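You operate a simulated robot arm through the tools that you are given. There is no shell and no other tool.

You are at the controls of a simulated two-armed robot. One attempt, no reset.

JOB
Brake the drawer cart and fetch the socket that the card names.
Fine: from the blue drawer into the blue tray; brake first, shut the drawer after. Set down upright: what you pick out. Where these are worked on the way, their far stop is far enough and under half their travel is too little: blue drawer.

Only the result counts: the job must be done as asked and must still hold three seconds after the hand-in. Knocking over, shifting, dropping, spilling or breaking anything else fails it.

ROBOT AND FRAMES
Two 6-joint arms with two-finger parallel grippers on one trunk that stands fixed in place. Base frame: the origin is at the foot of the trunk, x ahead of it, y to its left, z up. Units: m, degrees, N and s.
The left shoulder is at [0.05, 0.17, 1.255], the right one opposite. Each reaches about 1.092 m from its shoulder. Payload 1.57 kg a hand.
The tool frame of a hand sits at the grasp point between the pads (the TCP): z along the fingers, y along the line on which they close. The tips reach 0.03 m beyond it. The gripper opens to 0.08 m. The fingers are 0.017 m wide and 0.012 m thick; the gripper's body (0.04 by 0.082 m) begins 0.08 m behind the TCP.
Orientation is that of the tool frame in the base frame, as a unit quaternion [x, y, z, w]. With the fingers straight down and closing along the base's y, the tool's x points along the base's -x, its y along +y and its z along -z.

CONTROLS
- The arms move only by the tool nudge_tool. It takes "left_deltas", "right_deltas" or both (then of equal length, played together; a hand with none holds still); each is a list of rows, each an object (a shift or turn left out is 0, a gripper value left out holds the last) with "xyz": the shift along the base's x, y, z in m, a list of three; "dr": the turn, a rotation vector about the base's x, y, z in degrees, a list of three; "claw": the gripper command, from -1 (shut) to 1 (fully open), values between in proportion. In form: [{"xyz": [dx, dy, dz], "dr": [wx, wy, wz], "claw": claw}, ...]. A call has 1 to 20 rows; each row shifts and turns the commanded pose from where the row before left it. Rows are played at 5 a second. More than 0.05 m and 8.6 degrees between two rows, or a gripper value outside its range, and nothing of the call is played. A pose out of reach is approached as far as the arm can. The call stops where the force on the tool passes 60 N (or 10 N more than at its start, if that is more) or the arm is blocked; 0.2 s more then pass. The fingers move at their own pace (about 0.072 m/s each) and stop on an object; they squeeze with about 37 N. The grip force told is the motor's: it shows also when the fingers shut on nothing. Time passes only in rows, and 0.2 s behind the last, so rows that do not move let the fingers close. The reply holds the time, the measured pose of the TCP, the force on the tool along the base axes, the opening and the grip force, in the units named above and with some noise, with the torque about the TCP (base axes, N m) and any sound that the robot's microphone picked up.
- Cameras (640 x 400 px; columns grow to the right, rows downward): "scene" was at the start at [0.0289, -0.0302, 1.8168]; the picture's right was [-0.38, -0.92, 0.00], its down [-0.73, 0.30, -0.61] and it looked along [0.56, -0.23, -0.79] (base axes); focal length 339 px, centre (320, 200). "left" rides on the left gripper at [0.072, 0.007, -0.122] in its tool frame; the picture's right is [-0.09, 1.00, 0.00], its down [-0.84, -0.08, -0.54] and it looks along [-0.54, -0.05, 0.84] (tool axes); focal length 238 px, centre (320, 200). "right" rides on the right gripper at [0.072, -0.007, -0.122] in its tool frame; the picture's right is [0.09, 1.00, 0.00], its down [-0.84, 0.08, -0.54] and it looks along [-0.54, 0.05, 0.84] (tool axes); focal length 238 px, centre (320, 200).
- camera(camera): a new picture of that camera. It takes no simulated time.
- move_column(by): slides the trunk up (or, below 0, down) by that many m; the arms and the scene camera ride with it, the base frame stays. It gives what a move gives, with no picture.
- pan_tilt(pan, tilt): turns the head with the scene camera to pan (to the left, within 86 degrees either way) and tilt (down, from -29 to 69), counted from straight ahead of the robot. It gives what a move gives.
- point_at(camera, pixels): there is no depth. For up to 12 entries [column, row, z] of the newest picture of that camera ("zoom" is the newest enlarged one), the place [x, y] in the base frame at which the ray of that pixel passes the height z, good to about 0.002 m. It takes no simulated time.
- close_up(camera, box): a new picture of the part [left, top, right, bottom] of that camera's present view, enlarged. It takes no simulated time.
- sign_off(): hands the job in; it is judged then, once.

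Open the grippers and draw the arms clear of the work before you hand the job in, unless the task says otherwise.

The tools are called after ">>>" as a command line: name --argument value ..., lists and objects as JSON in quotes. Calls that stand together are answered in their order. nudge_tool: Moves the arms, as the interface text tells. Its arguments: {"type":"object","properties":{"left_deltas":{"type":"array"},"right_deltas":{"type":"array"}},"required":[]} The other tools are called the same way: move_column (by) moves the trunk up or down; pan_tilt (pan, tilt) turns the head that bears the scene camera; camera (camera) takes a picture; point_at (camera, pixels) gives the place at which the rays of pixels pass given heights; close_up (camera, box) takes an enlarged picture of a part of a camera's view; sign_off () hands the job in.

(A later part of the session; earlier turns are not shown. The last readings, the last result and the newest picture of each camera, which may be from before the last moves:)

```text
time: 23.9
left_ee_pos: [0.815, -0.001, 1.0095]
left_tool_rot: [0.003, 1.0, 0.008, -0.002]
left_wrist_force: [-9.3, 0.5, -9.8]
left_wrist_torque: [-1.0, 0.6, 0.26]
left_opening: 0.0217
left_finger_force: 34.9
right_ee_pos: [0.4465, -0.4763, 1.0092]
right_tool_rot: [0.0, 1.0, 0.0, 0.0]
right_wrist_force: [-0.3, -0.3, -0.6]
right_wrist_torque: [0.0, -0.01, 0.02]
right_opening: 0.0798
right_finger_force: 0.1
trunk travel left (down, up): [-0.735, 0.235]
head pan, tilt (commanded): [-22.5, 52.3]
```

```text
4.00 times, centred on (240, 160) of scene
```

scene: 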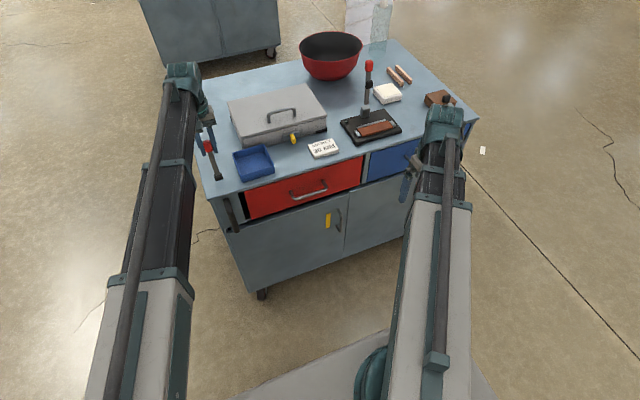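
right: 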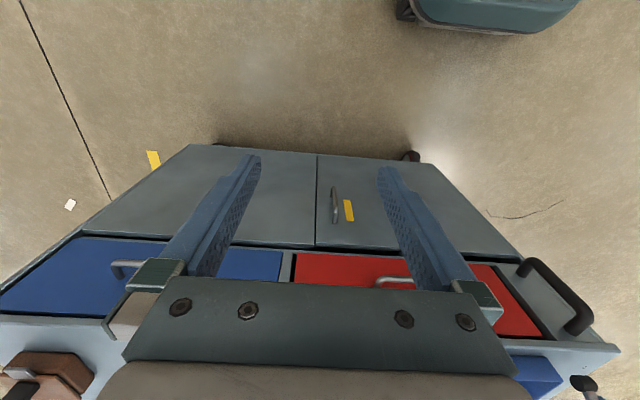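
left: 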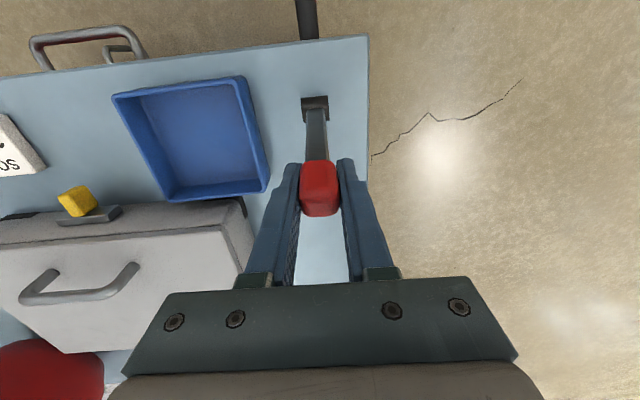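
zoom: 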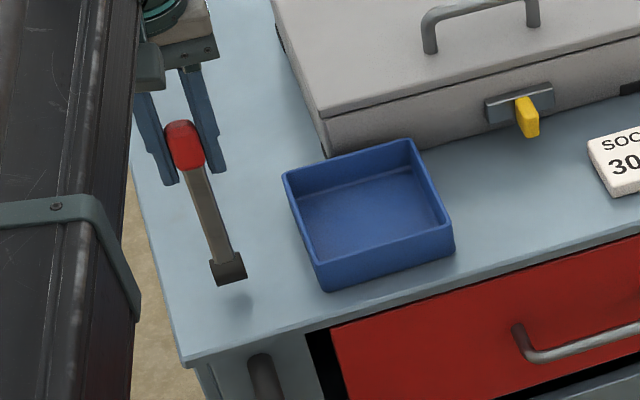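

The cart is back at its old place (corner (0.739, 0.052)). Now I try the lever: a slow small pull toward −x, watching force and picture to tell lever motion from cart motion.

>>> nudge_tool --left_deltas '[{"xyz": [-0.003, 0, 0]}, {"xyz": [-0.003, 0, 0]}, {"xyz": [-0.003, 0, 0]}, {}]'

>>> close_up --camera "scene" --box '[160, 110, 320, 210]'

```text
time: 24.9
left_ee_pos: [0.8082, -0.0014, 1.0079]
left_tool_rot: [0.004, 1.0, 0.008, 0.0]
left_wrist_force: [29.2, 3.7, 11.3]
left_wrist_torque: [-1.04, 0.26, 0.26]
left_opening: 0.022
left_finger_force: 35.0
right_ee_pos: [0.4487, -0.4759, 1.0093]
right_tool_rot: [0.0, 1.0, 0.0, -0.001]
right_wrist_force: [1.1, 0.8, 0.2]
right_wrist_torque: [-0.01, 0.03, -0.04]
right_opening: 0.0802
right_finger_force: 0.0
trunk travel left (down, up): [-0.735, 0.235]
head pan, tilt (commanded): [-22.5, 52.3]
```

```text
4.00 times, centred on (240, 160) of scene
```

zoom: 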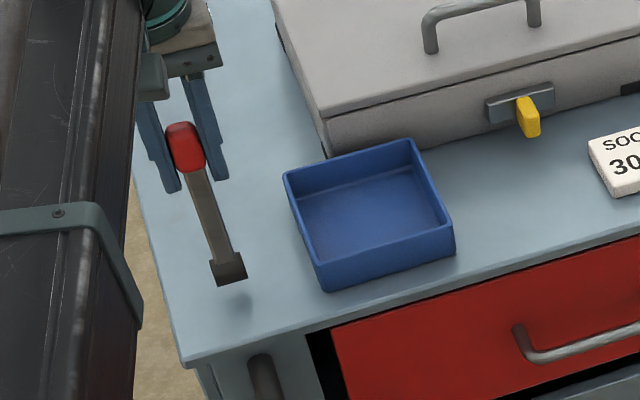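

Pulling −x met 29 N with the cart still and the lever barely moved, pads sliding on the knob. I go back and try the same toward +x.

>>> nudge_tool --left_deltas '[{"xyz": [0.003, 0, 0]}, {"xyz": [0.003, 0, 0]}, {"xyz": [0.003, 0, 0]}, {"xyz": [0.003, 0, 0]}, {"xyz": [0.003, 0, 0]}, {}]'

>>> close_up --camera "scene" --box '[160, 110, 320, 210]'

```text
time: 26.3
left_ee_pos: [0.8188, -0.0013, 1.0102]
left_tool_rot: [0.004, 1.0, 0.008, -0.003]
left_wrist_force: [-12.8, 4.6, -18.1]
left_wrist_torque: [-0.99, 0.73, 0.37]
left_opening: 0.022
left_finger_force: 34.7
right_ee_pos: [0.4454, -0.477, 1.0108]
right_tool_rot: [0.0, 1.0, 0.0, 0.0]
right_wrist_force: [0.2, -0.7, 1.2]
right_wrist_torque: [0.03, 0.01, -0.02]
right_opening: 0.0797
right_finger_force: 0.0
trunk travel left (down, up): [-0.735, 0.235]
head pan, tilt (commanded): [-22.5, 52.3]
```

```text
4.00 times, centred on (240, 160) of scene
```

zoom: 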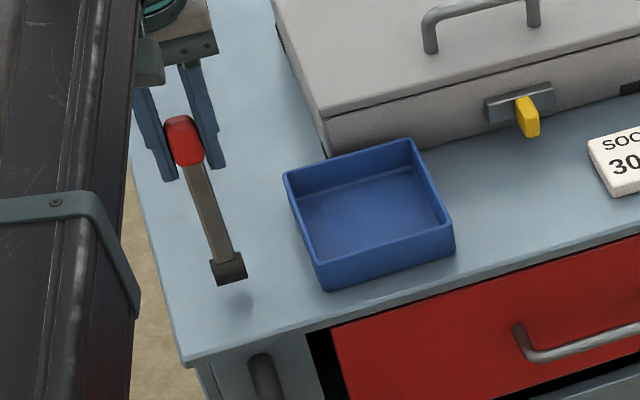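

Toward +x the lever gives (knob moved away in the picture to (183,141)), and the −18 N in z is the arc pulling the hand down. I lower the trunk by 5 mm to follow the arc.

>>> move_column --by -0.006

>>> nudge_tool --left_deltas '[{"xyz": [0.004, 0, 0]}, {"xyz": [0.004, 0, 0]}, {"xyz": [0.004, 0, 0]}, {}]'

>>> close_up --camera "scene" --box '[160, 110, 320, 210]'

```text
time: 26.8
left_ee_pos: [0.8207, -0.0007, 1.0055]
left_tool_rot: [0.004, 1.0, 0.008, 0.001]
left_wrist_force: [10.1, 2.8, 28.3]
left_wrist_torque: [-0.99, -0.11, 0.26]
left_opening: 0.0219
left_finger_force: 35.1
right_ee_pos: [0.4452, -0.4768, 1.0039]
right_tool_rot: [-0.001, 1.0, -0.001, 0.001]
right_wrist_force: [-0.1, 0.2, -0.3]
right_wrist_torque: [0.02, -0.02, -0.01]
right_opening: 0.0801
right_finger_force: 0.1
trunk travel left (down, up): [-0.729, 0.241]
head pan, tilt (commanded): [-22.5, 52.3]
```

```text
time: 27.8
left_ee_pos: [0.8317, -0.0004, 1.0042]
left_tool_rot: [0.004, 1.0, 0.007, -0.003]
left_wrist_force: [-15.3, -0.1, -19.4]
left_wrist_torque: [-1.07, 0.51, 0.26]
left_opening: 0.0221
left_finger_force: 35.2
right_ee_pos: [0.4462, -0.4765, 1.0047]
right_tool_rot: [0.0, 1.0, 0.0, 0.0]
right_wrist_force: [0.3, -0.4, -0.4]
right_wrist_torque: [-0.01, 0.02, 0.02]
right_opening: 0.0801
right_finger_force: 0.0
trunk travel left (down, up): [-0.729, 0.241]
head pan, tilt (commanded): [-22.5, 52.3]
```

```text
4.00 times, centred on (240, 160) of scene
```

zoom: 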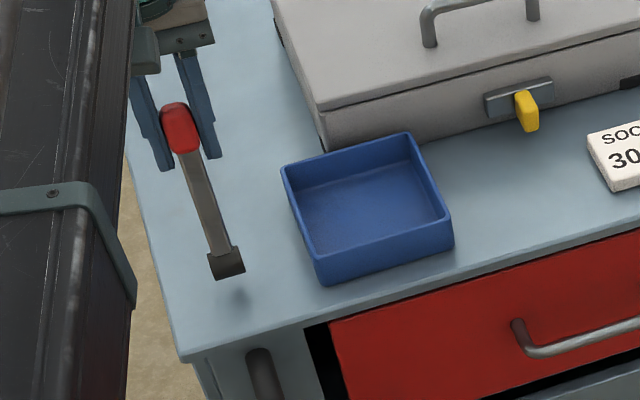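

The TCP track fits an arc about the pivot (now about 22° lean), and the cart stays put. I keep following the arc with alternating trunk and +x steps.

>>> move_column --by -0.006

>>> nudge_tool --left_deltas '[{"xyz": [0.004, 0, 0]}, {"xyz": [0.004, 0, 0]}, {"xyz": [0.003, 0, 0]}, {}]'

>>> move_column --by -0.008

>>> nudge_tool --left_deltas '[{"xyz": [0.004, 0, 0]}, {"xyz": [0.004, 0, 0]}, {"xyz": [0.002, 0, 0]}, {}]'

>>> close_up --camera "scene" --box '[160, 110, 320, 210]'

```text
time: 28.4
left_ee_pos: [0.8333, -0.001, 1.0]
left_tool_rot: [0.003, 1.0, 0.008, 0.001]
left_wrist_force: [12.5, -3.1, 26.1]
left_wrist_torque: [-1.03, -0.02, 0.28]
left_opening: 0.0222
left_finger_force: 35.0
right_ee_pos: [0.4466, -0.4765, 0.9984]
right_tool_rot: [0.0, 1.0, 0.001, 0.001]
right_wrist_force: [0.4, -0.7, -0.5]
right_wrist_torque: [-0.01, -0.01, 0.0]
right_opening: 0.0802
right_finger_force: 0.1
trunk travel left (down, up): [-0.723, 0.247]
head pan, tilt (commanded): [-22.5, 52.3]
```

```text
time: 29.4
left_ee_pos: [0.8409, -0.0014, 0.9982]
left_tool_rot: [0.004, 1.0, 0.008, -0.004]
left_wrist_force: [-16.7, -5.9, -19.3]
left_wrist_torque: [-1.03, 0.42, 0.22]
left_opening: 0.0224
left_finger_force: 34.8
right_ee_pos: [0.4466, -0.4768, 0.9978]
right_tool_rot: [-0.001, 1.0, 0.0, 0.0]
right_wrist_force: [-0.3, -0.2, 0.0]
right_wrist_torque: [0.01, -0.02, 0.0]
right_opening: 0.08
right_finger_force: 0.0
trunk travel left (down, up): [-0.723, 0.247]
head pan, tilt (commanded): [-22.5, 52.3]
```

```text
time: 29.9
left_ee_pos: [0.845, 0.0022, 0.9916]
left_tool_rot: [0.003, 1.0, 0.008, 0.002]
left_wrist_force: [17.4, -6.3, 24.0]
left_wrist_torque: [-1.08, -0.05, 0.29]
left_opening: 0.0223
left_finger_force: 34.6
right_ee_pos: [0.446, -0.4772, 0.9899]
right_tool_rot: [0.0, 1.0, 0.0, -0.001]
right_wrist_force: [-0.4, 0.8, -0.8]
right_wrist_torque: [-0.03, -0.01, 0.0]
right_opening: 0.0799
right_finger_force: 0.1
trunk travel left (down, up): [-0.715, 0.255]
head pan, tilt (commanded): [-22.5, 52.3]
```

```text
time: 30.9
left_ee_pos: [0.8511, 0.0002, 0.9894]
left_tool_rot: [0.003, 1.0, 0.007, -0.004]
left_wrist_force: [-19.0, -0.2, -23.1]
left_wrist_torque: [-1.1, 0.12, 0.27]
left_opening: 0.0222
left_finger_force: 34.8
right_ee_pos: [0.4447, -0.4753, 0.9896]
right_tool_rot: [0.0, 1.0, 0.0, 0.001]
right_wrist_force: [0.4, 0.3, 0.8]
right_wrist_torque: [-0.02, -0.02, 0.0]
right_opening: 0.0796
right_finger_force: 0.0
trunk travel left (down, up): [-0.715, 0.255]
head pan, tilt (commanded): [-22.5, 52.3]
```

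```text
4.00 times, centred on (240, 160) of scene
```

zoom: 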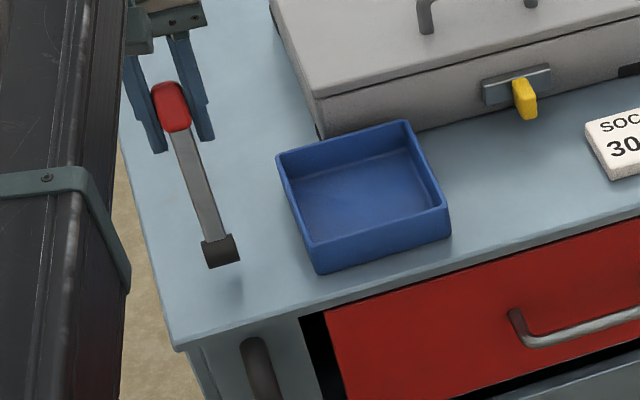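

The lever keeps following (lean about 35°), cart unmoved. I continue with the next steps of the arc.

>>> move_column --by -0.008

>>> nudge_tool --left_deltas '[{"xyz": [0.004, 0, 0]}, {"xyz": [0.004, 0, 0]}, {"xyz": [0.001, 0, 0]}, {}]'

>>> move_column --by -0.009

>>> nudge_tool --left_deltas '[{"xyz": [0.004, 0, 0]}, {"xyz": [0.004, 0, 0]}, {}]'

>>> close_up --camera "scene" --box '[160, 90, 320, 190]'

>>> camera --camera "left"

```text
time: 31.5
left_ee_pos: [0.8558, 0.0002, 0.9824]
left_tool_rot: [0.003, 1.0, 0.008, 0.002]
left_wrist_force: [19.4, -0.5, 22.2]
left_wrist_torque: [-1.09, 0.04, 0.29]
left_opening: 0.0221
left_finger_force: 34.6
right_ee_pos: [0.4461, -0.4765, 0.9818]
right_tool_rot: [0.001, 1.0, 0.0, 0.0]
right_wrist_force: [-0.2, 0.8, 0.2]
right_wrist_torque: [-0.05, -0.04, 0.01]
right_opening: 0.0802
right_finger_force: 0.0
trunk travel left (down, up): [-0.707, 0.263]
head pan, tilt (commanded): [-22.5, 52.3]
```

```text
time: 32.5
left_ee_pos: [0.8593, 0.0018, 0.9831]
left_tool_rot: [0.004, 1.0, 0.008, -0.003]
left_wrist_force: [-20.6, 6.6, -20.6]
left_wrist_torque: [-1.37, 0.08, 0.34]
left_opening: 0.0226
left_finger_force: 35.0
right_ee_pos: [0.446, -0.4763, 0.9826]
right_tool_rot: [0.0, 1.0, -0.001, 0.0]
right_wrist_force: [-0.1, 0.0, 0.4]
right_wrist_torque: [0.03, 0.04, -0.04]
right_opening: 0.0799
right_finger_force: 0.1
trunk travel left (down, up): [-0.707, 0.263]
head pan, tilt (commanded): [-22.5, 52.3]
```

```text
time: 33.1
left_ee_pos: [0.8655, 0.0014, 0.9736]
left_tool_rot: [0.003, 1.0, 0.009, 0.001]
left_wrist_force: [22.8, 4.0, 20.5]
left_wrist_torque: [-1.17, 0.11, 0.35]
left_opening: 0.0223
left_finger_force: 35.6
right_ee_pos: [0.4469, -0.4756, 0.9753]
right_tool_rot: [0.0, 1.0, 0.0, 0.0]
right_wrist_force: [0.4, -0.4, -0.2]
right_wrist_torque: [0.06, 0.0, -0.06]
right_opening: 0.0797
right_finger_force: 0.1
trunk travel left (down, up): [-0.698, 0.272]
head pan, tilt (commanded): [-22.5, 52.3]
```

```text
time: 33.9
left_ee_pos: [0.8677, 0.0005, 0.9731]
left_tool_rot: [0.004, 1.0, 0.007, -0.004]
left_wrist_force: [-21.0, 6.8, -19.9]
left_wrist_torque: [-1.26, -0.16, 0.42]
left_opening: 0.0223
left_finger_force: 34.9
right_ee_pos: [0.4461, -0.4761, 0.9742]
right_tool_rot: [0.0, 1.0, -0.001, 0.0]
right_wrist_force: [0.3, -0.5, 0.3]
right_wrist_torque: [0.03, -0.01, -0.01]
right_opening: 0.08
right_finger_force: 0.0
trunk travel left (down, up): [-0.698, 0.272]
head pan, tilt (commanded): [-22.5, 52.3]
```

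```text
4.00 times, centred on (240, 140) of scene
```

zoom: 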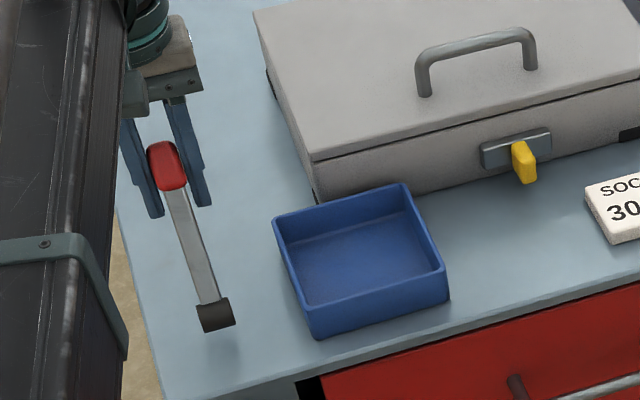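

```text
taken
```

left: 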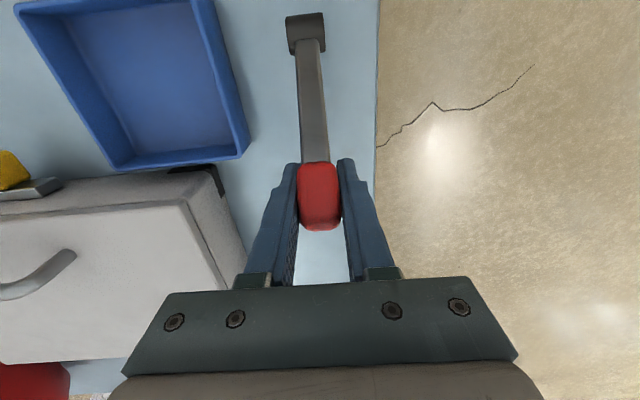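

The lean is about 46° and the lever still moves freely. I go on along the arc.

>>> move_column --by -0.009

>>> nudge_tool --left_deltas '[{"xyz": [0.004, 0, 0]}, {"xyz": [0.003, 0, 0]}, {}]'

>>> move_column --by -0.009

>>> nudge_tool --left_deltas '[{"xyz": [0.003, 0, 0]}, {"xyz": [0.003, 0, 0]}, {}]'

>>> close_up --camera "scene" --box '[160, 90, 320, 190]'

>>> camera --camera "left"

```text
time: 34.5
left_ee_pos: [0.8734, 0.0004, 0.9651]
left_tool_rot: [0.003, 1.0, 0.008, 0.002]
left_wrist_force: [26.7, 2.2, 27.6]
left_wrist_torque: [-1.05, 0.96, 0.19]
left_opening: 0.022
left_finger_force: 34.8
right_ee_pos: [0.4464, -0.4768, 0.9656]
right_tool_rot: [0.0, 1.0, 0.0, 0.0]
right_wrist_force: [-0.5, 0.5, 0.2]
right_wrist_torque: [0.03, -0.02, 0.0]
right_opening: 0.0798
right_finger_force: 0.0
trunk travel left (down, up): [-0.689, 0.281]
head pan, tilt (commanded): [-22.5, 52.3]
```

```text
time: 35.3
left_ee_pos: [0.8749, -0.0005, 0.9635]
left_tool_rot: [0.003, 1.0, 0.007, -0.004]
left_wrist_force: [2.2, -0.8, 2.6]
left_wrist_torque: [-1.07, 0.16, 0.48]
left_opening: 0.0223
left_finger_force: 34.8
right_ee_pos: [0.4459, -0.4773, 0.964]
right_tool_rot: [0.001, 1.0, 0.0, 0.0]
right_wrist_force: [0.0, 0.1, -0.9]
right_wrist_torque: [-0.03, -0.02, 0.0]
right_opening: 0.08
right_finger_force: 0.1
trunk travel left (down, up): [-0.689, 0.281]
head pan, tilt (commanded): [-22.5, 52.3]
```

```text
time: 35.9
left_ee_pos: [0.8779, 0.0003, 0.955]
left_tool_rot: [0.004, 1.0, 0.008, -0.001]
left_wrist_force: [15.3, -2.8, 8.9]
left_wrist_torque: [-1.0, 0.01, 0.4]
left_opening: 0.022
left_finger_force: 35.1
right_ee_pos: [0.4464, -0.4765, 0.9545]
right_tool_rot: [0.0, 1.0, 0.001, -0.001]
right_wrist_force: [0.1, -0.5, -1.2]
right_wrist_torque: [-0.02, 0.0, -0.01]
right_opening: 0.0802
right_finger_force: 0.1
trunk travel left (down, up): [-0.68, 0.29]
head pan, tilt (commanded): [-22.5, 52.3]
```

```text
time: 36.7
left_ee_pos: [0.8794, 0.0, 0.9539]
left_tool_rot: [0.004, 1.0, 0.008, -0.006]
left_wrist_force: [-20.6, -2.6, -20.9]
left_wrist_torque: [-0.99, -0.69, 0.33]
left_opening: 0.0223
left_finger_force: 34.6
right_ee_pos: [0.4462, -0.4766, 0.9544]
right_tool_rot: [-0.001, 1.0, 0.0, 0.0]
right_wrist_force: [-0.5, 1.5, -0.3]
right_wrist_torque: [0.02, 0.0, -0.02]
right_opening: 0.0798
right_finger_force: 0.0
trunk travel left (down, up): [-0.68, 0.29]
head pan, tilt (commanded): [-22.5, 52.3]
```

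```text
4.00 times, centred on (240, 140) of scene
```

zoom: 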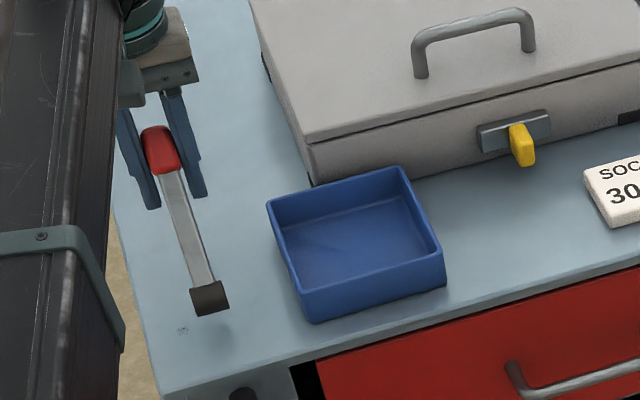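

```text
taken
```

left: 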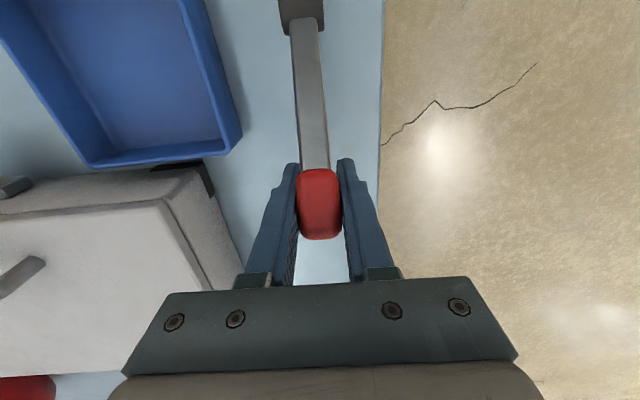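

The hand is at about 57° of the arc; I check where the knob really is by locating its centre in the scene view against the arc.

>>> camera --camera "scene"

>>> close_up --camera "scene" --box '[170, 100, 250, 180]'

>>> point_at --camera "scene" --pixels '[[200.7, 127.5, 0.94], [200.7, 127.5, 0.95], [200.7, 127.5, 0.96], [200.7, 127.5, 0.97], [200.7, 127.5, 0.98], [212.2, 164.5, 0.9]]'

```text
taken
```

scene: 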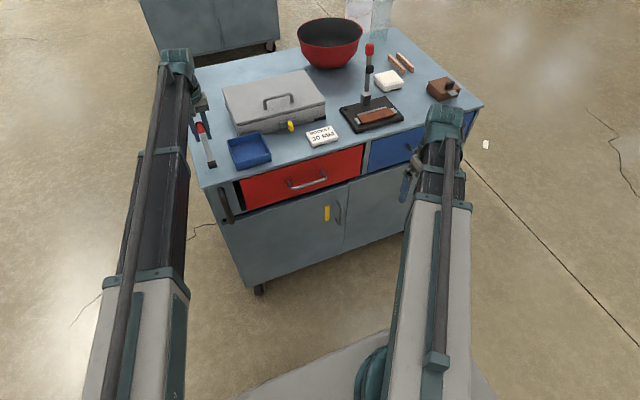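

```text
5.00 times, centred on (210, 140) of scene
```

zoom: 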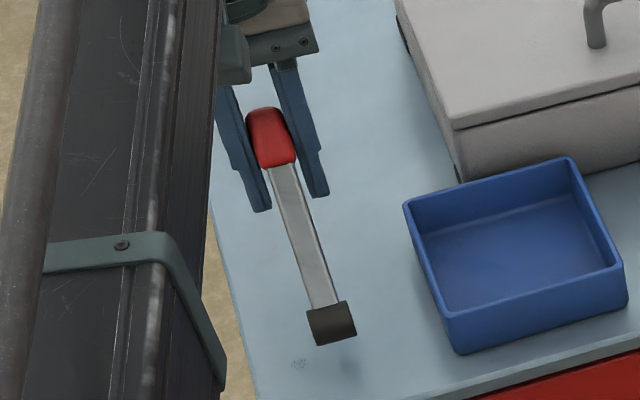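

```text
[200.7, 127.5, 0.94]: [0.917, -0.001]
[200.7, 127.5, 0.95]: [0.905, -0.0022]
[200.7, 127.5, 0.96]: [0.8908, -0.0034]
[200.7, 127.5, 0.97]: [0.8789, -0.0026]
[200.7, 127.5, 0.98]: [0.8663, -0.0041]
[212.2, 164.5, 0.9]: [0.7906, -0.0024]
```

The knob centre fits about 52–53° of lean, slightly behind the hand, so it may be near its stop. I press on a little further down and away to see whether it still moves.

>>> move_column --by -0.008

>>> nudge_tool --left_deltas '[{"xyz": [0.004, 0, 0]}, {"xyz": [0.004, 0, 0]}, {}]'

>>> close_up --camera "scene" --box '[170, 100, 250, 180]'

>>> camera --camera "left"

```text
time: 37.2
left_ee_pos: [0.8833, 0.0, 0.947]
left_tool_rot: [0.002, 1.0, 0.009, 0.0]
left_wrist_force: [6.7, -5.3, 7.6]
left_wrist_torque: [-0.97, 0.43, 0.41]
left_opening: 0.022
left_finger_force: 34.5
right_ee_pos: [0.4459, -0.4772, 0.9465]
right_tool_rot: [0.0, 1.0, 0.0, 0.001]
right_wrist_force: [-0.6, 0.5, 0.0]
right_wrist_torque: [0.01, 0.01, -0.05]
right_opening: 0.0799
right_finger_force: 0.1
trunk travel left (down, up): [-0.672, 0.298]
head pan, tilt (commanded): [-22.5, 52.3]
```

```text
time: 38.0
left_ee_pos: [0.8874, -0.0002, 0.9477]
left_tool_rot: [0.003, 1.0, 0.008, -0.003]
left_wrist_force: [-26.4, -2.5, -15.6]
left_wrist_torque: [-1.03, -0.42, 0.4]
left_opening: 0.0221
left_finger_force: 35.2
right_ee_pos: [0.4459, -0.4759, 0.9477]
right_tool_rot: [0.0, 1.0, 0.0, 0.001]
right_wrist_force: [0.1, 0.6, -0.1]
right_wrist_torque: [0.06, 0.02, 0.03]
right_opening: 0.08
right_finger_force: 0.0
trunk travel left (down, up): [-0.672, 0.298]
head pan, tilt (commanded): [-22.5, 52.3]
```

```text
5.00 times, centred on (210, 140) of scene
```

zoom: 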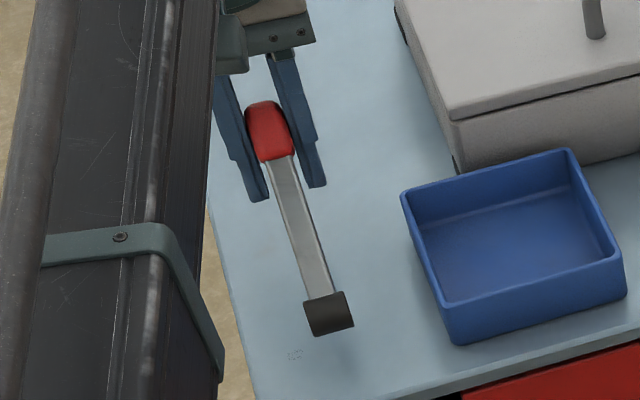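

```text
taken
```

left: 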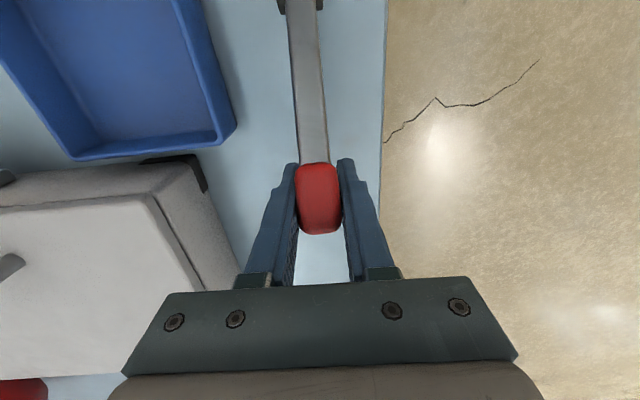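

I locate the knob and barrel centre again in this view: knob (199.8,126.2), barrel (211.8,162.8).

>>> point_at --camera "scene" --pixels '[[199.8, 126.2, 0.94], [199.8, 126.2, 0.95], [199.8, 126.2, 0.96], [199.8, 126.2, 0.97], [211.8, 162.8, 0.9]]'

>>> move_column --by -0.008

>>> nudge_tool --left_deltas '[{"xyz": [0.003, 0, 0]}, {"xyz": [0.003, 0, 0]}, {}]'

>>> close_up --camera "scene" --box '[170, 100, 250, 180]'

>>> camera --camera "left"

```text
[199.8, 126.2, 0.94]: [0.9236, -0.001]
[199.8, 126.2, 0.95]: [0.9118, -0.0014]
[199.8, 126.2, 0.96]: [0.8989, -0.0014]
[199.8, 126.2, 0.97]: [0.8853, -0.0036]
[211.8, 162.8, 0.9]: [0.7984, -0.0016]
```

```text
time: 38.6
left_ee_pos: [0.8931, -0.0009, 0.9391]
left_tool_rot: [0.004, 1.0, 0.008, 0.0]
left_wrist_force: [9.4, -4.5, 9.3]
left_wrist_torque: [-0.82, 0.64, 0.29]
left_opening: 0.0219
left_finger_force: 34.9
right_ee_pos: [0.4465, -0.4769, 0.9389]
right_tool_rot: [0.0, 1.0, 0.0, 0.0]
right_wrist_force: [0.7, -0.5, 0.9]
right_wrist_torque: [0.0, -0.01, 0.02]
right_opening: 0.08
right_finger_force: 0.1
trunk travel left (down, up): [-0.664, 0.306]
head pan, tilt (commanded): [-22.5, 52.3]
```

```text
time: 39.4
left_ee_pos: [0.8946, 0.0002, 0.9381]
left_tool_rot: [0.004, 1.0, 0.008, -0.004]
left_wrist_force: [-20.0, 0.0, -17.9]
left_wrist_torque: [-0.9, -1.09, 0.36]
left_opening: 0.0218
left_finger_force: 34.7
right_ee_pos: [0.4444, -0.4769, 0.9385]
right_tool_rot: [0.0, 1.0, 0.001, 0.0]
right_wrist_force: [0.1, -0.8, -0.6]
right_wrist_torque: [-0.02, 0.0, 0.01]
right_opening: 0.08
right_finger_force: 0.1
trunk travel left (down, up): [-0.664, 0.306]
head pan, tilt (commanded): [-22.5, 52.3]
```

```text
5.00 times, centred on (210, 140) of scene
```

zoom: 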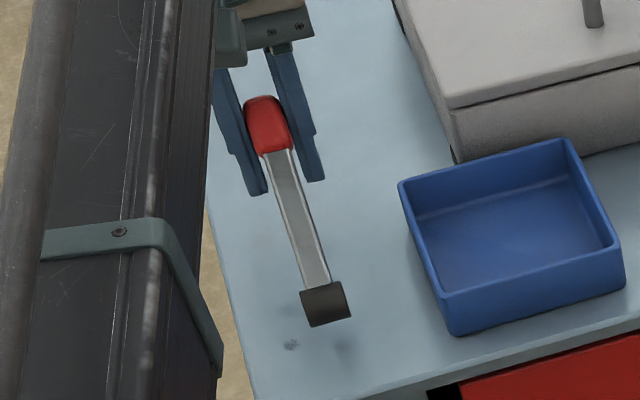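

```text
taken
```

left: 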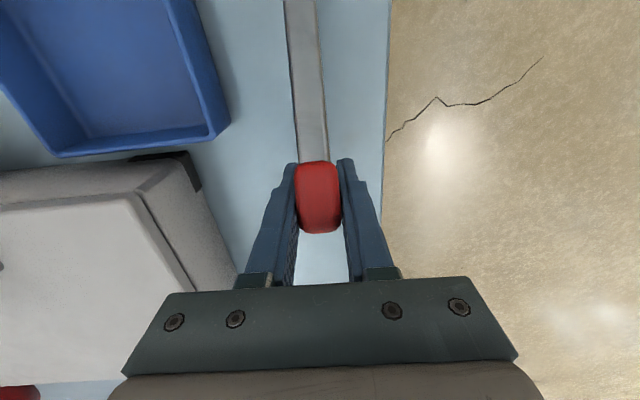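

The barrel now reads x≈0.798, so the cart may have crept away a few mm; I check the cart's corner and zoom on the small mark on the table beside the lever.

>>> close_up --camera "scene" --box '[180, 150, 244, 190]'

>>> close_up --camera "scene" --box '[160, 100, 320, 200]'

```text
10.00 times, centred on (212, 170) of scene
```

zoom: 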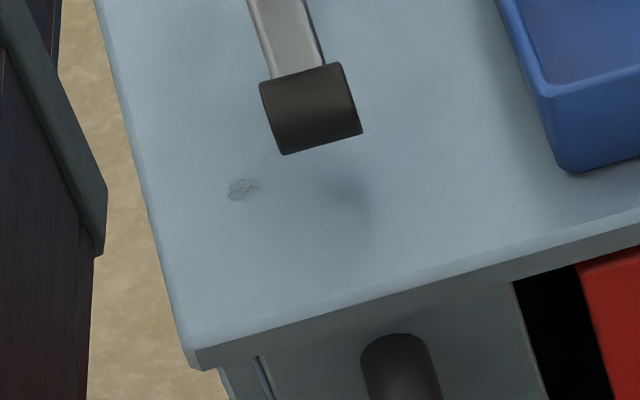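

```text
4.00 times, centred on (240, 150) of scene
```

zoom: 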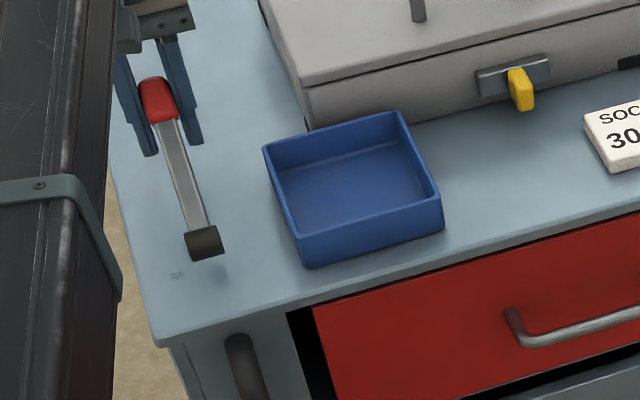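

I locate the corner (199,185), barrel (211.1,160.8) and knob (199.2,124.8) now.

>>> point_at --camera "scene" --pixels '[[199, 185, 0.87], [211.1, 160.8, 0.9], [199.2, 124.8, 0.93], [199.2, 124.8, 0.94], [199.2, 124.8, 0.95], [199.2, 124.8, 0.96], [199.2, 124.8, 0.97], [482, 102.5, 0.87]]'

>>> camera --camera "scene"

```text
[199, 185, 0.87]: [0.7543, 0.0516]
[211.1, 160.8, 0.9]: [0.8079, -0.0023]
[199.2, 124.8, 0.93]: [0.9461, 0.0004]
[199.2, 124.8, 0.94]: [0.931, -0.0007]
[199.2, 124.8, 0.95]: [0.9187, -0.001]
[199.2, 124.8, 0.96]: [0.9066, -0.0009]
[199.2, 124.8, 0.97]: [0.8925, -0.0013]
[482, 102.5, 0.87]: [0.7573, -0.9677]
```

```text
taken
```

scene: 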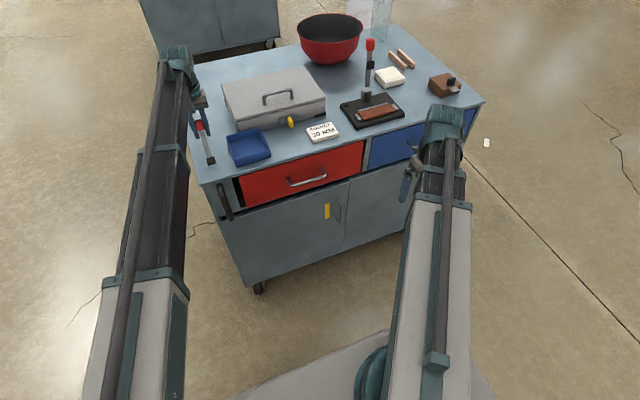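

The cart crept +0.016 m in x during the last steps while the lever stayed at about 52° – so the lever is at its far stop and I was pushing the cart. I relax the x push and then test with a tiny sideways push whether the brake holds (before, 3 N rolled it).

>>> nudge_tool --left_deltas '[{"xyz": [-0.002, 0, 0]}, {"xyz": [-0.002, 0, 0]}, {}, {}]'

>>> nudge_tool --left_deltas '[{"xyz": [0, 0.002, 0]}, {"xyz": [0, 0.002, 0]}, {}, {}]'

```text
time: 40.4
left_ee_pos: [0.8939, 0.0004, 0.9387]
left_tool_rot: [0.003, 1.0, 0.008, -0.001]
left_wrist_force: [5.2, 1.4, 7.3]
left_wrist_torque: [-1.0, 0.72, 0.28]
left_opening: 0.0218
left_finger_force: 34.6
right_ee_pos: [0.4459, -0.4756, 0.939]
right_tool_rot: [0.0, 1.0, 0.0, 0.0]
right_wrist_force: [-0.3, 0.5, -0.2]
right_wrist_torque: [0.01, -0.02, -0.03]
right_opening: 0.0799
right_finger_force: 0.0
trunk travel left (down, up): [-0.664, 0.306]
head pan, tilt (commanded): [-22.5, 52.3]
```

```text
time: 41.4
left_ee_pos: [0.8934, 0.0008, 0.9384]
left_tool_rot: [0.002, 1.0, 0.008, -0.001]
left_wrist_force: [21.0, -11.8, 17.7]
left_wrist_torque: [-0.72, 1.02, 0.41]
left_opening: 0.022
left_finger_force: 34.9
right_ee_pos: [0.4465, -0.4777, 0.9382]
right_tool_rot: [0.001, 1.0, -0.001, -0.001]
right_wrist_force: [0.6, -0.2, -0.2]
right_wrist_torque: [0.02, -0.01, -0.03]
right_opening: 0.0802
right_finger_force: 0.0
trunk travel left (down, up): [-0.664, 0.306]
head pan, tilt (commanded): [-22.5, 52.3]
```

The hand stayed within 0.4 mm against a 4 mm sideways command at −12 N, whereas it rolled at 3 N before: the brake holds. I cancel the side and pull offsets and then open the fingers to see whether the lever stays.

>>> nudge_tool --left_deltas '[{"xyz": [0.002, -0.002, 0]}, {"xyz": [0.001, -0.002, 0]}, {}]'

>>> nudge_tool --left_deltas '[{"claw": -0.2}, {}, {"claw": 0.4}, {}, {}]'

>>> camera --camera "left"

>>> close_up --camera "scene" --box '[170, 100, 250, 180]'

```text
time: 42.2
left_ee_pos: [0.8939, 0.0012, 0.9375]
left_tool_rot: [0.003, 1.0, 0.01, -0.004]
left_wrist_force: [-9.6, 0.8, -15.6]
left_wrist_torque: [-0.92, -1.22, 0.49]
left_opening: 0.0217
left_finger_force: 34.9
right_ee_pos: [0.4454, -0.4768, 0.9389]
right_tool_rot: [0.001, 1.0, 0.0, 0.0]
right_wrist_force: [0.5, 0.3, -1.1]
right_wrist_torque: [-0.01, 0.0, -0.02]
right_opening: 0.0801
right_finger_force: 0.1
trunk travel left (down, up): [-0.664, 0.306]
head pan, tilt (commanded): [-22.5, 52.3]
```

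```text
time: 43.4
left_ee_pos: [0.8951, -0.0014, 0.9384]
left_tool_rot: [0.004, 1.0, 0.007, -0.001]
left_wrist_force: [0.2, 1.1, 0.8]
left_wrist_torque: [-0.01, 0.03, 0.0]
left_opening: 0.0561
left_finger_force: 0.1
right_ee_pos: [0.4458, -0.4764, 0.9388]
right_tool_rot: [-0.001, 1.0, 0.0, 0.0]
right_wrist_force: [-0.1, -0.1, 0.4]
right_wrist_torque: [0.0, 0.01, -0.03]
right_opening: 0.0802
right_finger_force: 0.1
trunk travel left (down, up): [-0.664, 0.306]
head pan, tilt (commanded): [-22.5, 52.3]
```

```text
taken
```

left: 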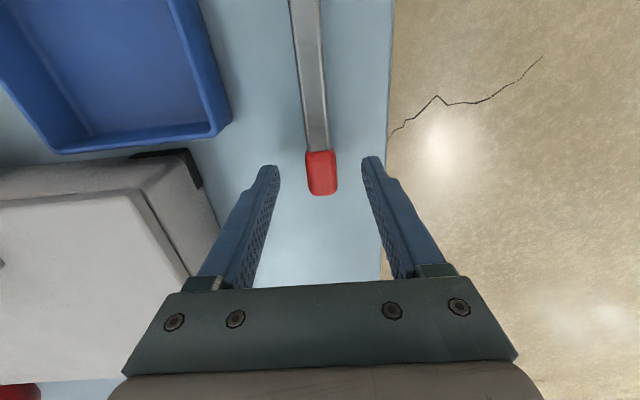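

```text
5.00 times, centred on (210, 140) of scene
```

zoom: 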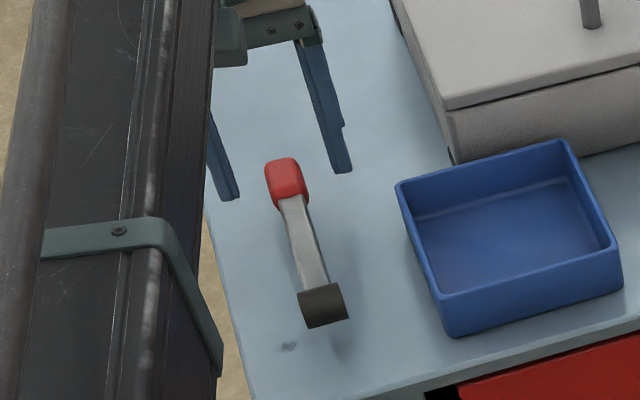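

On opening, the lever dropped further by itself – the knob went lower, now at scene (203.2,136). I work out its present angle from both views.

>>> point_at --camera "scene" --pixels '[[203.2, 136, 0.88], [203.2, 136, 0.89], [203.2, 136, 0.9], [203.2, 136, 0.91], [203.2, 136, 0.92], [203.2, 136, 0.93], [210.6, 161, 0.9]]'

>>> point_at --camera "left" --pixels '[[321, 173, 0.88], [321, 173, 0.89], [321, 173, 0.9], [321, 173, 0.91], [321, 173, 0.92], [321, 173, 0.93]]'

>>> close_up --camera "scene" --box '[180, 150, 244, 190]'

```text
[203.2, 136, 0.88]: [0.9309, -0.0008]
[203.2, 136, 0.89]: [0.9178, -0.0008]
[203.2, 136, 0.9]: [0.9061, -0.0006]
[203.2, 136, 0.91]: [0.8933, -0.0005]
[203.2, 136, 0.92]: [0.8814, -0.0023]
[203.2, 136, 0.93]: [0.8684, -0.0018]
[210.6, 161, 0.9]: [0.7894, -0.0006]
```

```text
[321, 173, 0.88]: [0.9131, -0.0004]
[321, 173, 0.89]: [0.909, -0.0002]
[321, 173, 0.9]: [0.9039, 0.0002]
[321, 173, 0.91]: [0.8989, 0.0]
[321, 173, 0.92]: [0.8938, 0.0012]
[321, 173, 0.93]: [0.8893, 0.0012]
```

```text
10.00 times, centred on (212, 170) of scene
```

zoom: 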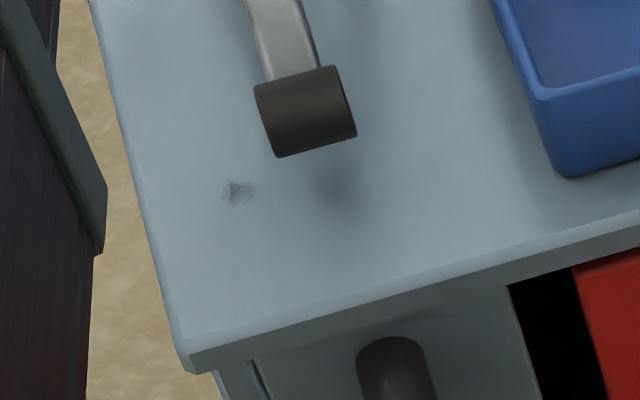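

The knob is now at (0.902, 0, 0.903) and the barrel at (0.789, 0, 0.90): the lever lies level, about 78° from its start, and the cart did not move (my two earlier readings used a stale camera height). I verify the corner, then raise the hand to press the lever gently onto its stop.

>>> point_at --camera "scene" --pixels '[[198.3, 184.5, 0.87]]'

>>> move_column --by 0.05

>>> nudge_tool --left_deltas '[{"claw": -1}, {"xyz": [0.004, 0.001, 0]}, {"xyz": [0.003, 0, 0]}, {}]'

>>> camera --camera "left"

>>> camera --camera "scene"

>>> close_up --camera "scene" --box '[180, 110, 260, 200]'

```text
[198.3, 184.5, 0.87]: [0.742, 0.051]
```

```text
time: 44.3
left_ee_pos: [0.8965, 0.0007, 0.9892]
left_tool_rot: [0.004, 1.0, 0.007, -0.003]
left_wrist_force: [-0.4, -1.0, -0.8]
left_wrist_torque: [0.01, -0.01, 0.01]
left_opening: 0.0563
left_finger_force: 0.0
right_ee_pos: [0.4451, -0.4772, 0.9894]
right_tool_rot: [0.0, 1.0, 0.0, 0.0]
right_wrist_force: [-0.8, 0.0, 0.3]
right_wrist_torque: [-0.01, -0.05, 0.0]
right_opening: 0.0799
right_finger_force: 0.0
trunk travel left (down, up): [-0.714, 0.256]
head pan, tilt (commanded): [-22.5, 52.3]
```

```text
time: 45.3
left_ee_pos: [0.9033, 0.001, 0.9894]
left_tool_rot: [0.003, 1.0, 0.008, -0.002]
left_wrist_force: [-0.5, 0.3, 0.5]
left_wrist_torque: [0.02, -0.05, -0.06]
left_opening: 0.0001
left_finger_force: 21.4
right_ee_pos: [0.4453, -0.4778, 0.9892]
right_tool_rot: [0.0, 1.0, 0.001, 0.001]
right_wrist_force: [0.4, 0.8, -0.1]
right_wrist_torque: [0.02, 0.01, 0.02]
right_opening: 0.0798
right_finger_force: 0.1
trunk travel left (down, up): [-0.714, 0.256]
head pan, tilt (commanded): [-22.5, 52.3]
```

```text
taken
```

left: 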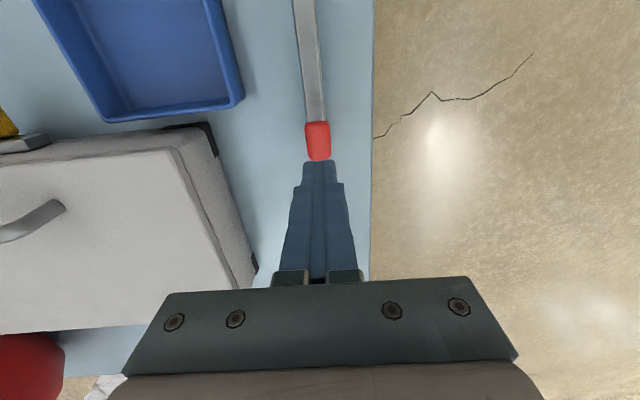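

```text
taken
```

scene: 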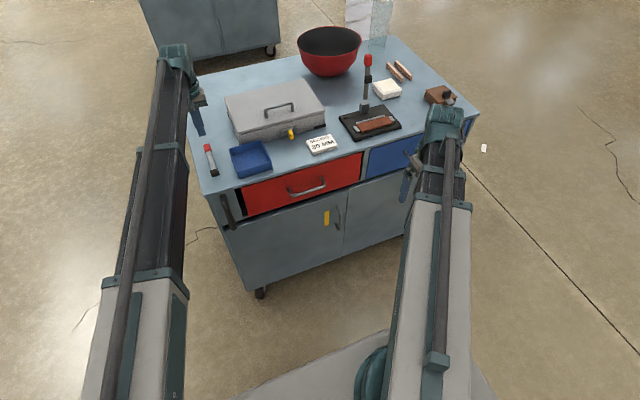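

```text
4.44 times, centred on (220, 155) of scene
```

zoom: 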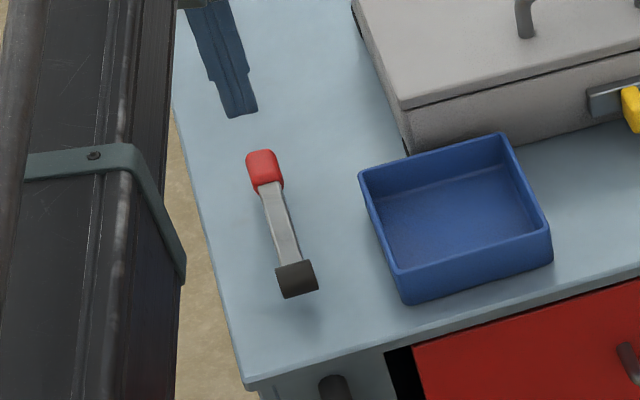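

The closed fingertips (z≈0.959) are above the knob (x 0.902). I lower the trunk to press lightly on it and read the force.

>>> move_column --by -0.04

>>> move_column --by -0.006

>>> close_up --camera "scene" --box '[180, 110, 260, 200]'

```text
time: 46.1
left_ee_pos: [0.9015, 0.0017, 0.9504]
left_tool_rot: [0.003, 1.0, 0.009, -0.002]
left_wrist_force: [0.1, 0.4, -0.5]
left_wrist_torque: [-0.01, -0.01, 0.0]
left_opening: 0.0
left_finger_force: 21.5
right_ee_pos: [0.4461, -0.476, 0.949]
right_tool_rot: [0.0, 1.0, 0.0, 0.0]
right_wrist_force: [-0.4, 0.1, -0.1]
right_wrist_torque: [-0.01, -0.03, -0.01]
right_opening: 0.0801
right_finger_force: 0.1
trunk travel left (down, up): [-0.674, 0.296]
head pan, tilt (commanded): [-22.5, 52.3]
```

```text
time: 46.7
left_ee_pos: [0.9035, 0.0013, 0.9428]
left_tool_rot: [0.004, 1.0, 0.008, -0.002]
left_wrist_force: [3.2, -1.1, 11.4]
left_wrist_torque: [-0.09, -0.13, 0.03]
left_opening: 0.0002
left_finger_force: 21.3
right_ee_pos: [0.4452, -0.4766, 0.944]
right_tool_rot: [0.0, 1.0, 0.0, 0.0]
right_wrist_force: [-0.8, -0.9, -0.9]
right_wrist_torque: [0.03, 0.03, -0.01]
right_opening: 0.0799
right_finger_force: 0.1
trunk travel left (down, up): [-0.668, 0.302]
head pan, tilt (commanded): [-22.5, 52.3]
```

```text
4.44 times, centred on (220, 155) of scene
```

zoom: 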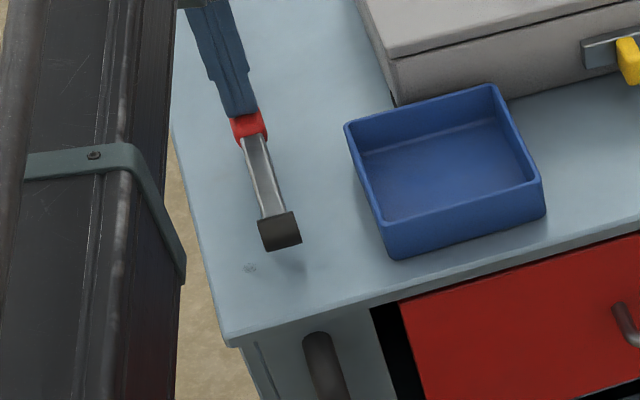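

Contact at 11 N. I press 4 mm more to feel whether it is hard against the stop.

>>> move_column --by -0.004

```text
time: 47.4
left_ee_pos: [0.9044, 0.0007, 0.9431]
left_tool_rot: [0.004, 1.0, 0.008, 0.002]
left_wrist_force: [3.8, -0.1, 43.1]
left_wrist_torque: [-0.11, 0.17, -0.05]
left_opening: 0.0
left_finger_force: 21.0
right_ee_pos: [0.4424, -0.4761, 0.9416]
right_tool_rot: [0.0, 1.0, 0.0, 0.001]
right_wrist_force: [0.7, 0.1, 0.3]
right_wrist_torque: [0.03, 0.0, 0.03]
right_opening: 0.0801
right_finger_force: 0.0
trunk travel left (down, up): [-0.665, 0.305]
head pan, tilt (commanded): [-22.5, 52.3]
stopped: the force on the tool passed its limit at 61 N (the readings are from after the stop); the commanded pose is now the measured one
```

The lever is hard against its stop (force climbed to 60 N without motion), so the brake is fully set. I raise the trunk and draw the left hand back off the cart.

>>> move_column --by 0.15

>>> nudge_tool --left_deltas '[{"xyz": [0, 0.04, 0], "claw": -1}, {"xyz": [0, 0.045, 0]}, {"xyz": [0, 0.045, 0]}, {"xyz": [-0.02, 0.045, 0]}, {"xyz": [-0.04, 0.03, 0]}, {"xyz": [-0.045, 0, 0]}, {"xyz": [-0.045, 0, 0]}, {"xyz": [-0.045, 0, 0]}, {"xyz": [-0.045, 0, 0]}, {}]'

>>> camera --camera "scene"

>>> close_up --camera "scene" --box '[180, 130, 308, 230]'

```text
time: 49.2
left_ee_pos: [0.905, 0.0002, 1.0887]
left_tool_rot: [0.003, 1.0, 0.007, 0.0]
left_wrist_force: [-0.1, 0.5, 0.2]
left_wrist_torque: [0.01, 0.02, -0.01]
left_opening: 0.0
left_finger_force: 21.6
right_ee_pos: [0.4455, -0.4753, 1.0891]
right_tool_rot: [0.0, 1.0, 0.0, 0.001]
right_wrist_force: [-0.3, -0.9, 0.5]
right_wrist_torque: [0.0, -0.01, 0.01]
right_opening: 0.08
right_finger_force: 0.0
trunk travel left (down, up): [-0.815, 0.155]
head pan, tilt (commanded): [-22.5, 52.3]
```

```text
time: 51.4
left_ee_pos: [0.665, 0.2064, 1.0886]
left_tool_rot: [0.003, 1.0, 0.008, 0.0]
left_wrist_force: [0.0, -0.2, -0.5]
left_wrist_torque: [-0.03, 0.01, 0.03]
left_opening: 0.0001
left_finger_force: 21.4
left hand out of reach, approached as far as the arm can: row 3
right_ee_pos: [0.4469, -0.4771, 1.0893]
right_tool_rot: [-0.001, 1.0, 0.0, -0.001]
right_wrist_force: [0.0, 0.0, 0.6]
right_wrist_torque: [-0.01, -0.03, 0.0]
right_opening: 0.0801
right_finger_force: 0.0
trunk travel left (down, up): [-0.815, 0.155]
head pan, tilt (commanded): [-22.5, 52.3]
```

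```text
taken
```

scene: 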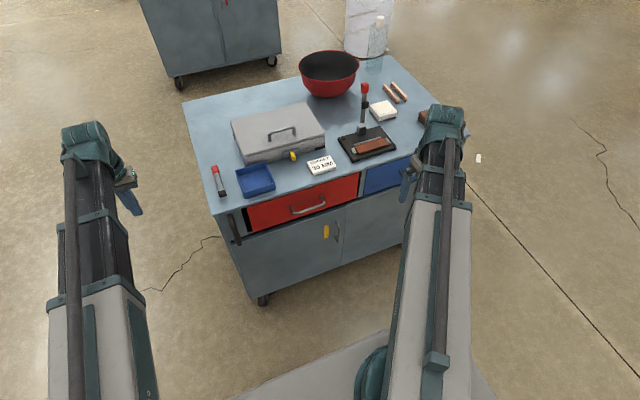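

```text
4.00 times, centred on (244, 180) of scene
```

zoom: 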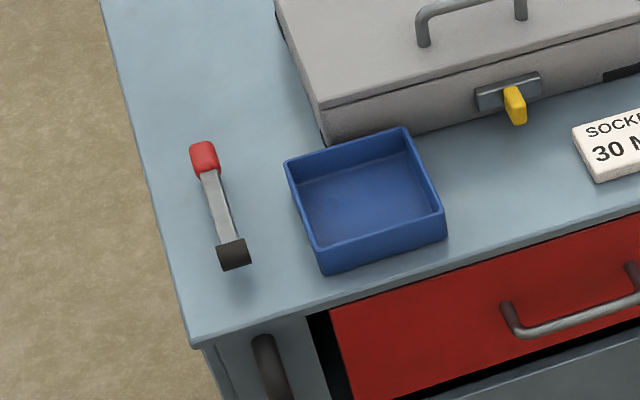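

The lever lies down at its stop. Now the blue drawer: I take the right camera's picture and check the cart's corner position.

>>> camera --camera "right"

>>> point_at --camera "scene" --pixels '[[211.5, 216.2, 0.87], [218.3, 170, 0.9]]'

>>> close_up --camera "right" --box '[60, 120, 300, 270]'

```text
taken
```

right: 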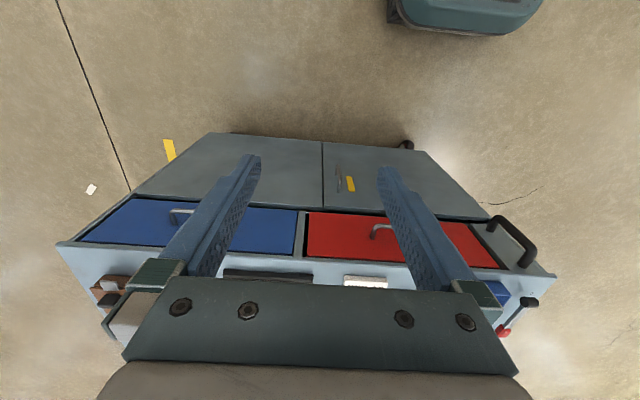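

```text
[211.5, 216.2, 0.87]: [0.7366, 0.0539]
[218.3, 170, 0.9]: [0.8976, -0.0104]
```

```text
2.67 times, centred on (180, 195) of right
```

zoom: 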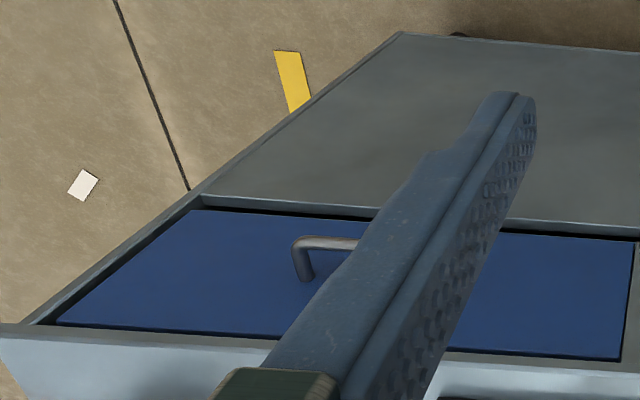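

The cart stands at its original place (corner (0.737, 0.054)). I move the right hand to the right, in front of the blue drawer, for a clear view of its handle.

>>> nudge_tool --right_deltas '[{"xyz": [0, -0.045, 0]}, {"xyz": [0, -0.045, 0]}, {"xyz": [0, -0.045, 0]}, {"xyz": [0, -0.045, 0]}, {"xyz": [0, -0.03, 0]}, {}]'

>>> camera --camera "right"

>>> camera --camera "scene"

```text
time: 52.8
left_ee_pos: [0.6644, 0.2067, 1.0886]
left_tool_rot: [0.003, 1.0, 0.008, 0.001]
left_wrist_force: [0.9, -0.2, 0.7]
left_wrist_torque: [0.0, -0.01, 0.0]
left_opening: 0.0001
left_finger_force: 21.2
right_ee_pos: [0.446, -0.6878, 1.0906]
right_tool_rot: [0.0, 1.0, 0.0, 0.0]
right_wrist_force: [0.2, -0.2, 0.4]
right_wrist_torque: [-0.04, -0.02, 0.03]
right_opening: 0.0798
right_finger_force: 0.0
right hand out of reach, approached as far as the arm can: row 4
trunk travel left (down, up): [-0.815, 0.155]
head pan, tilt (commanded): [-22.5, 52.3]
```

```text
taken
```

right: 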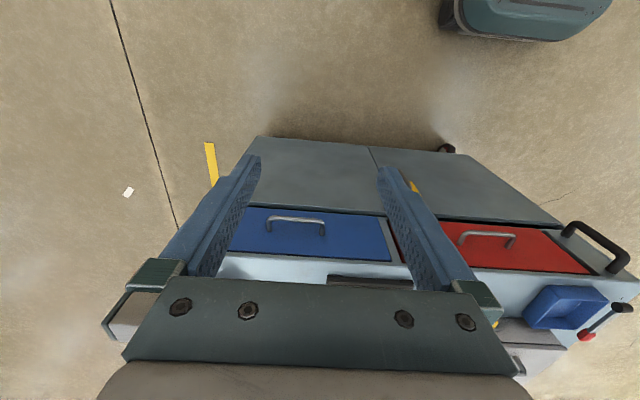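

```text
taken
```

scene: 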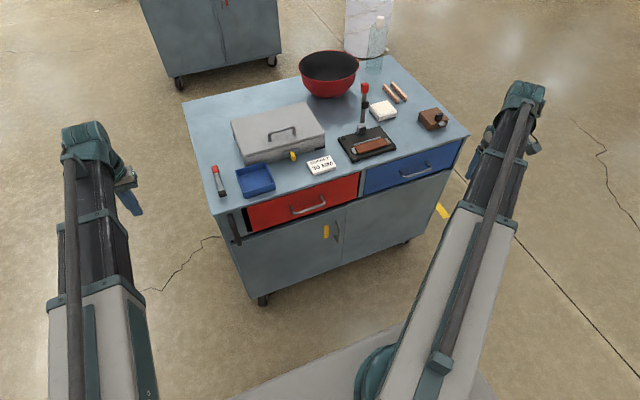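

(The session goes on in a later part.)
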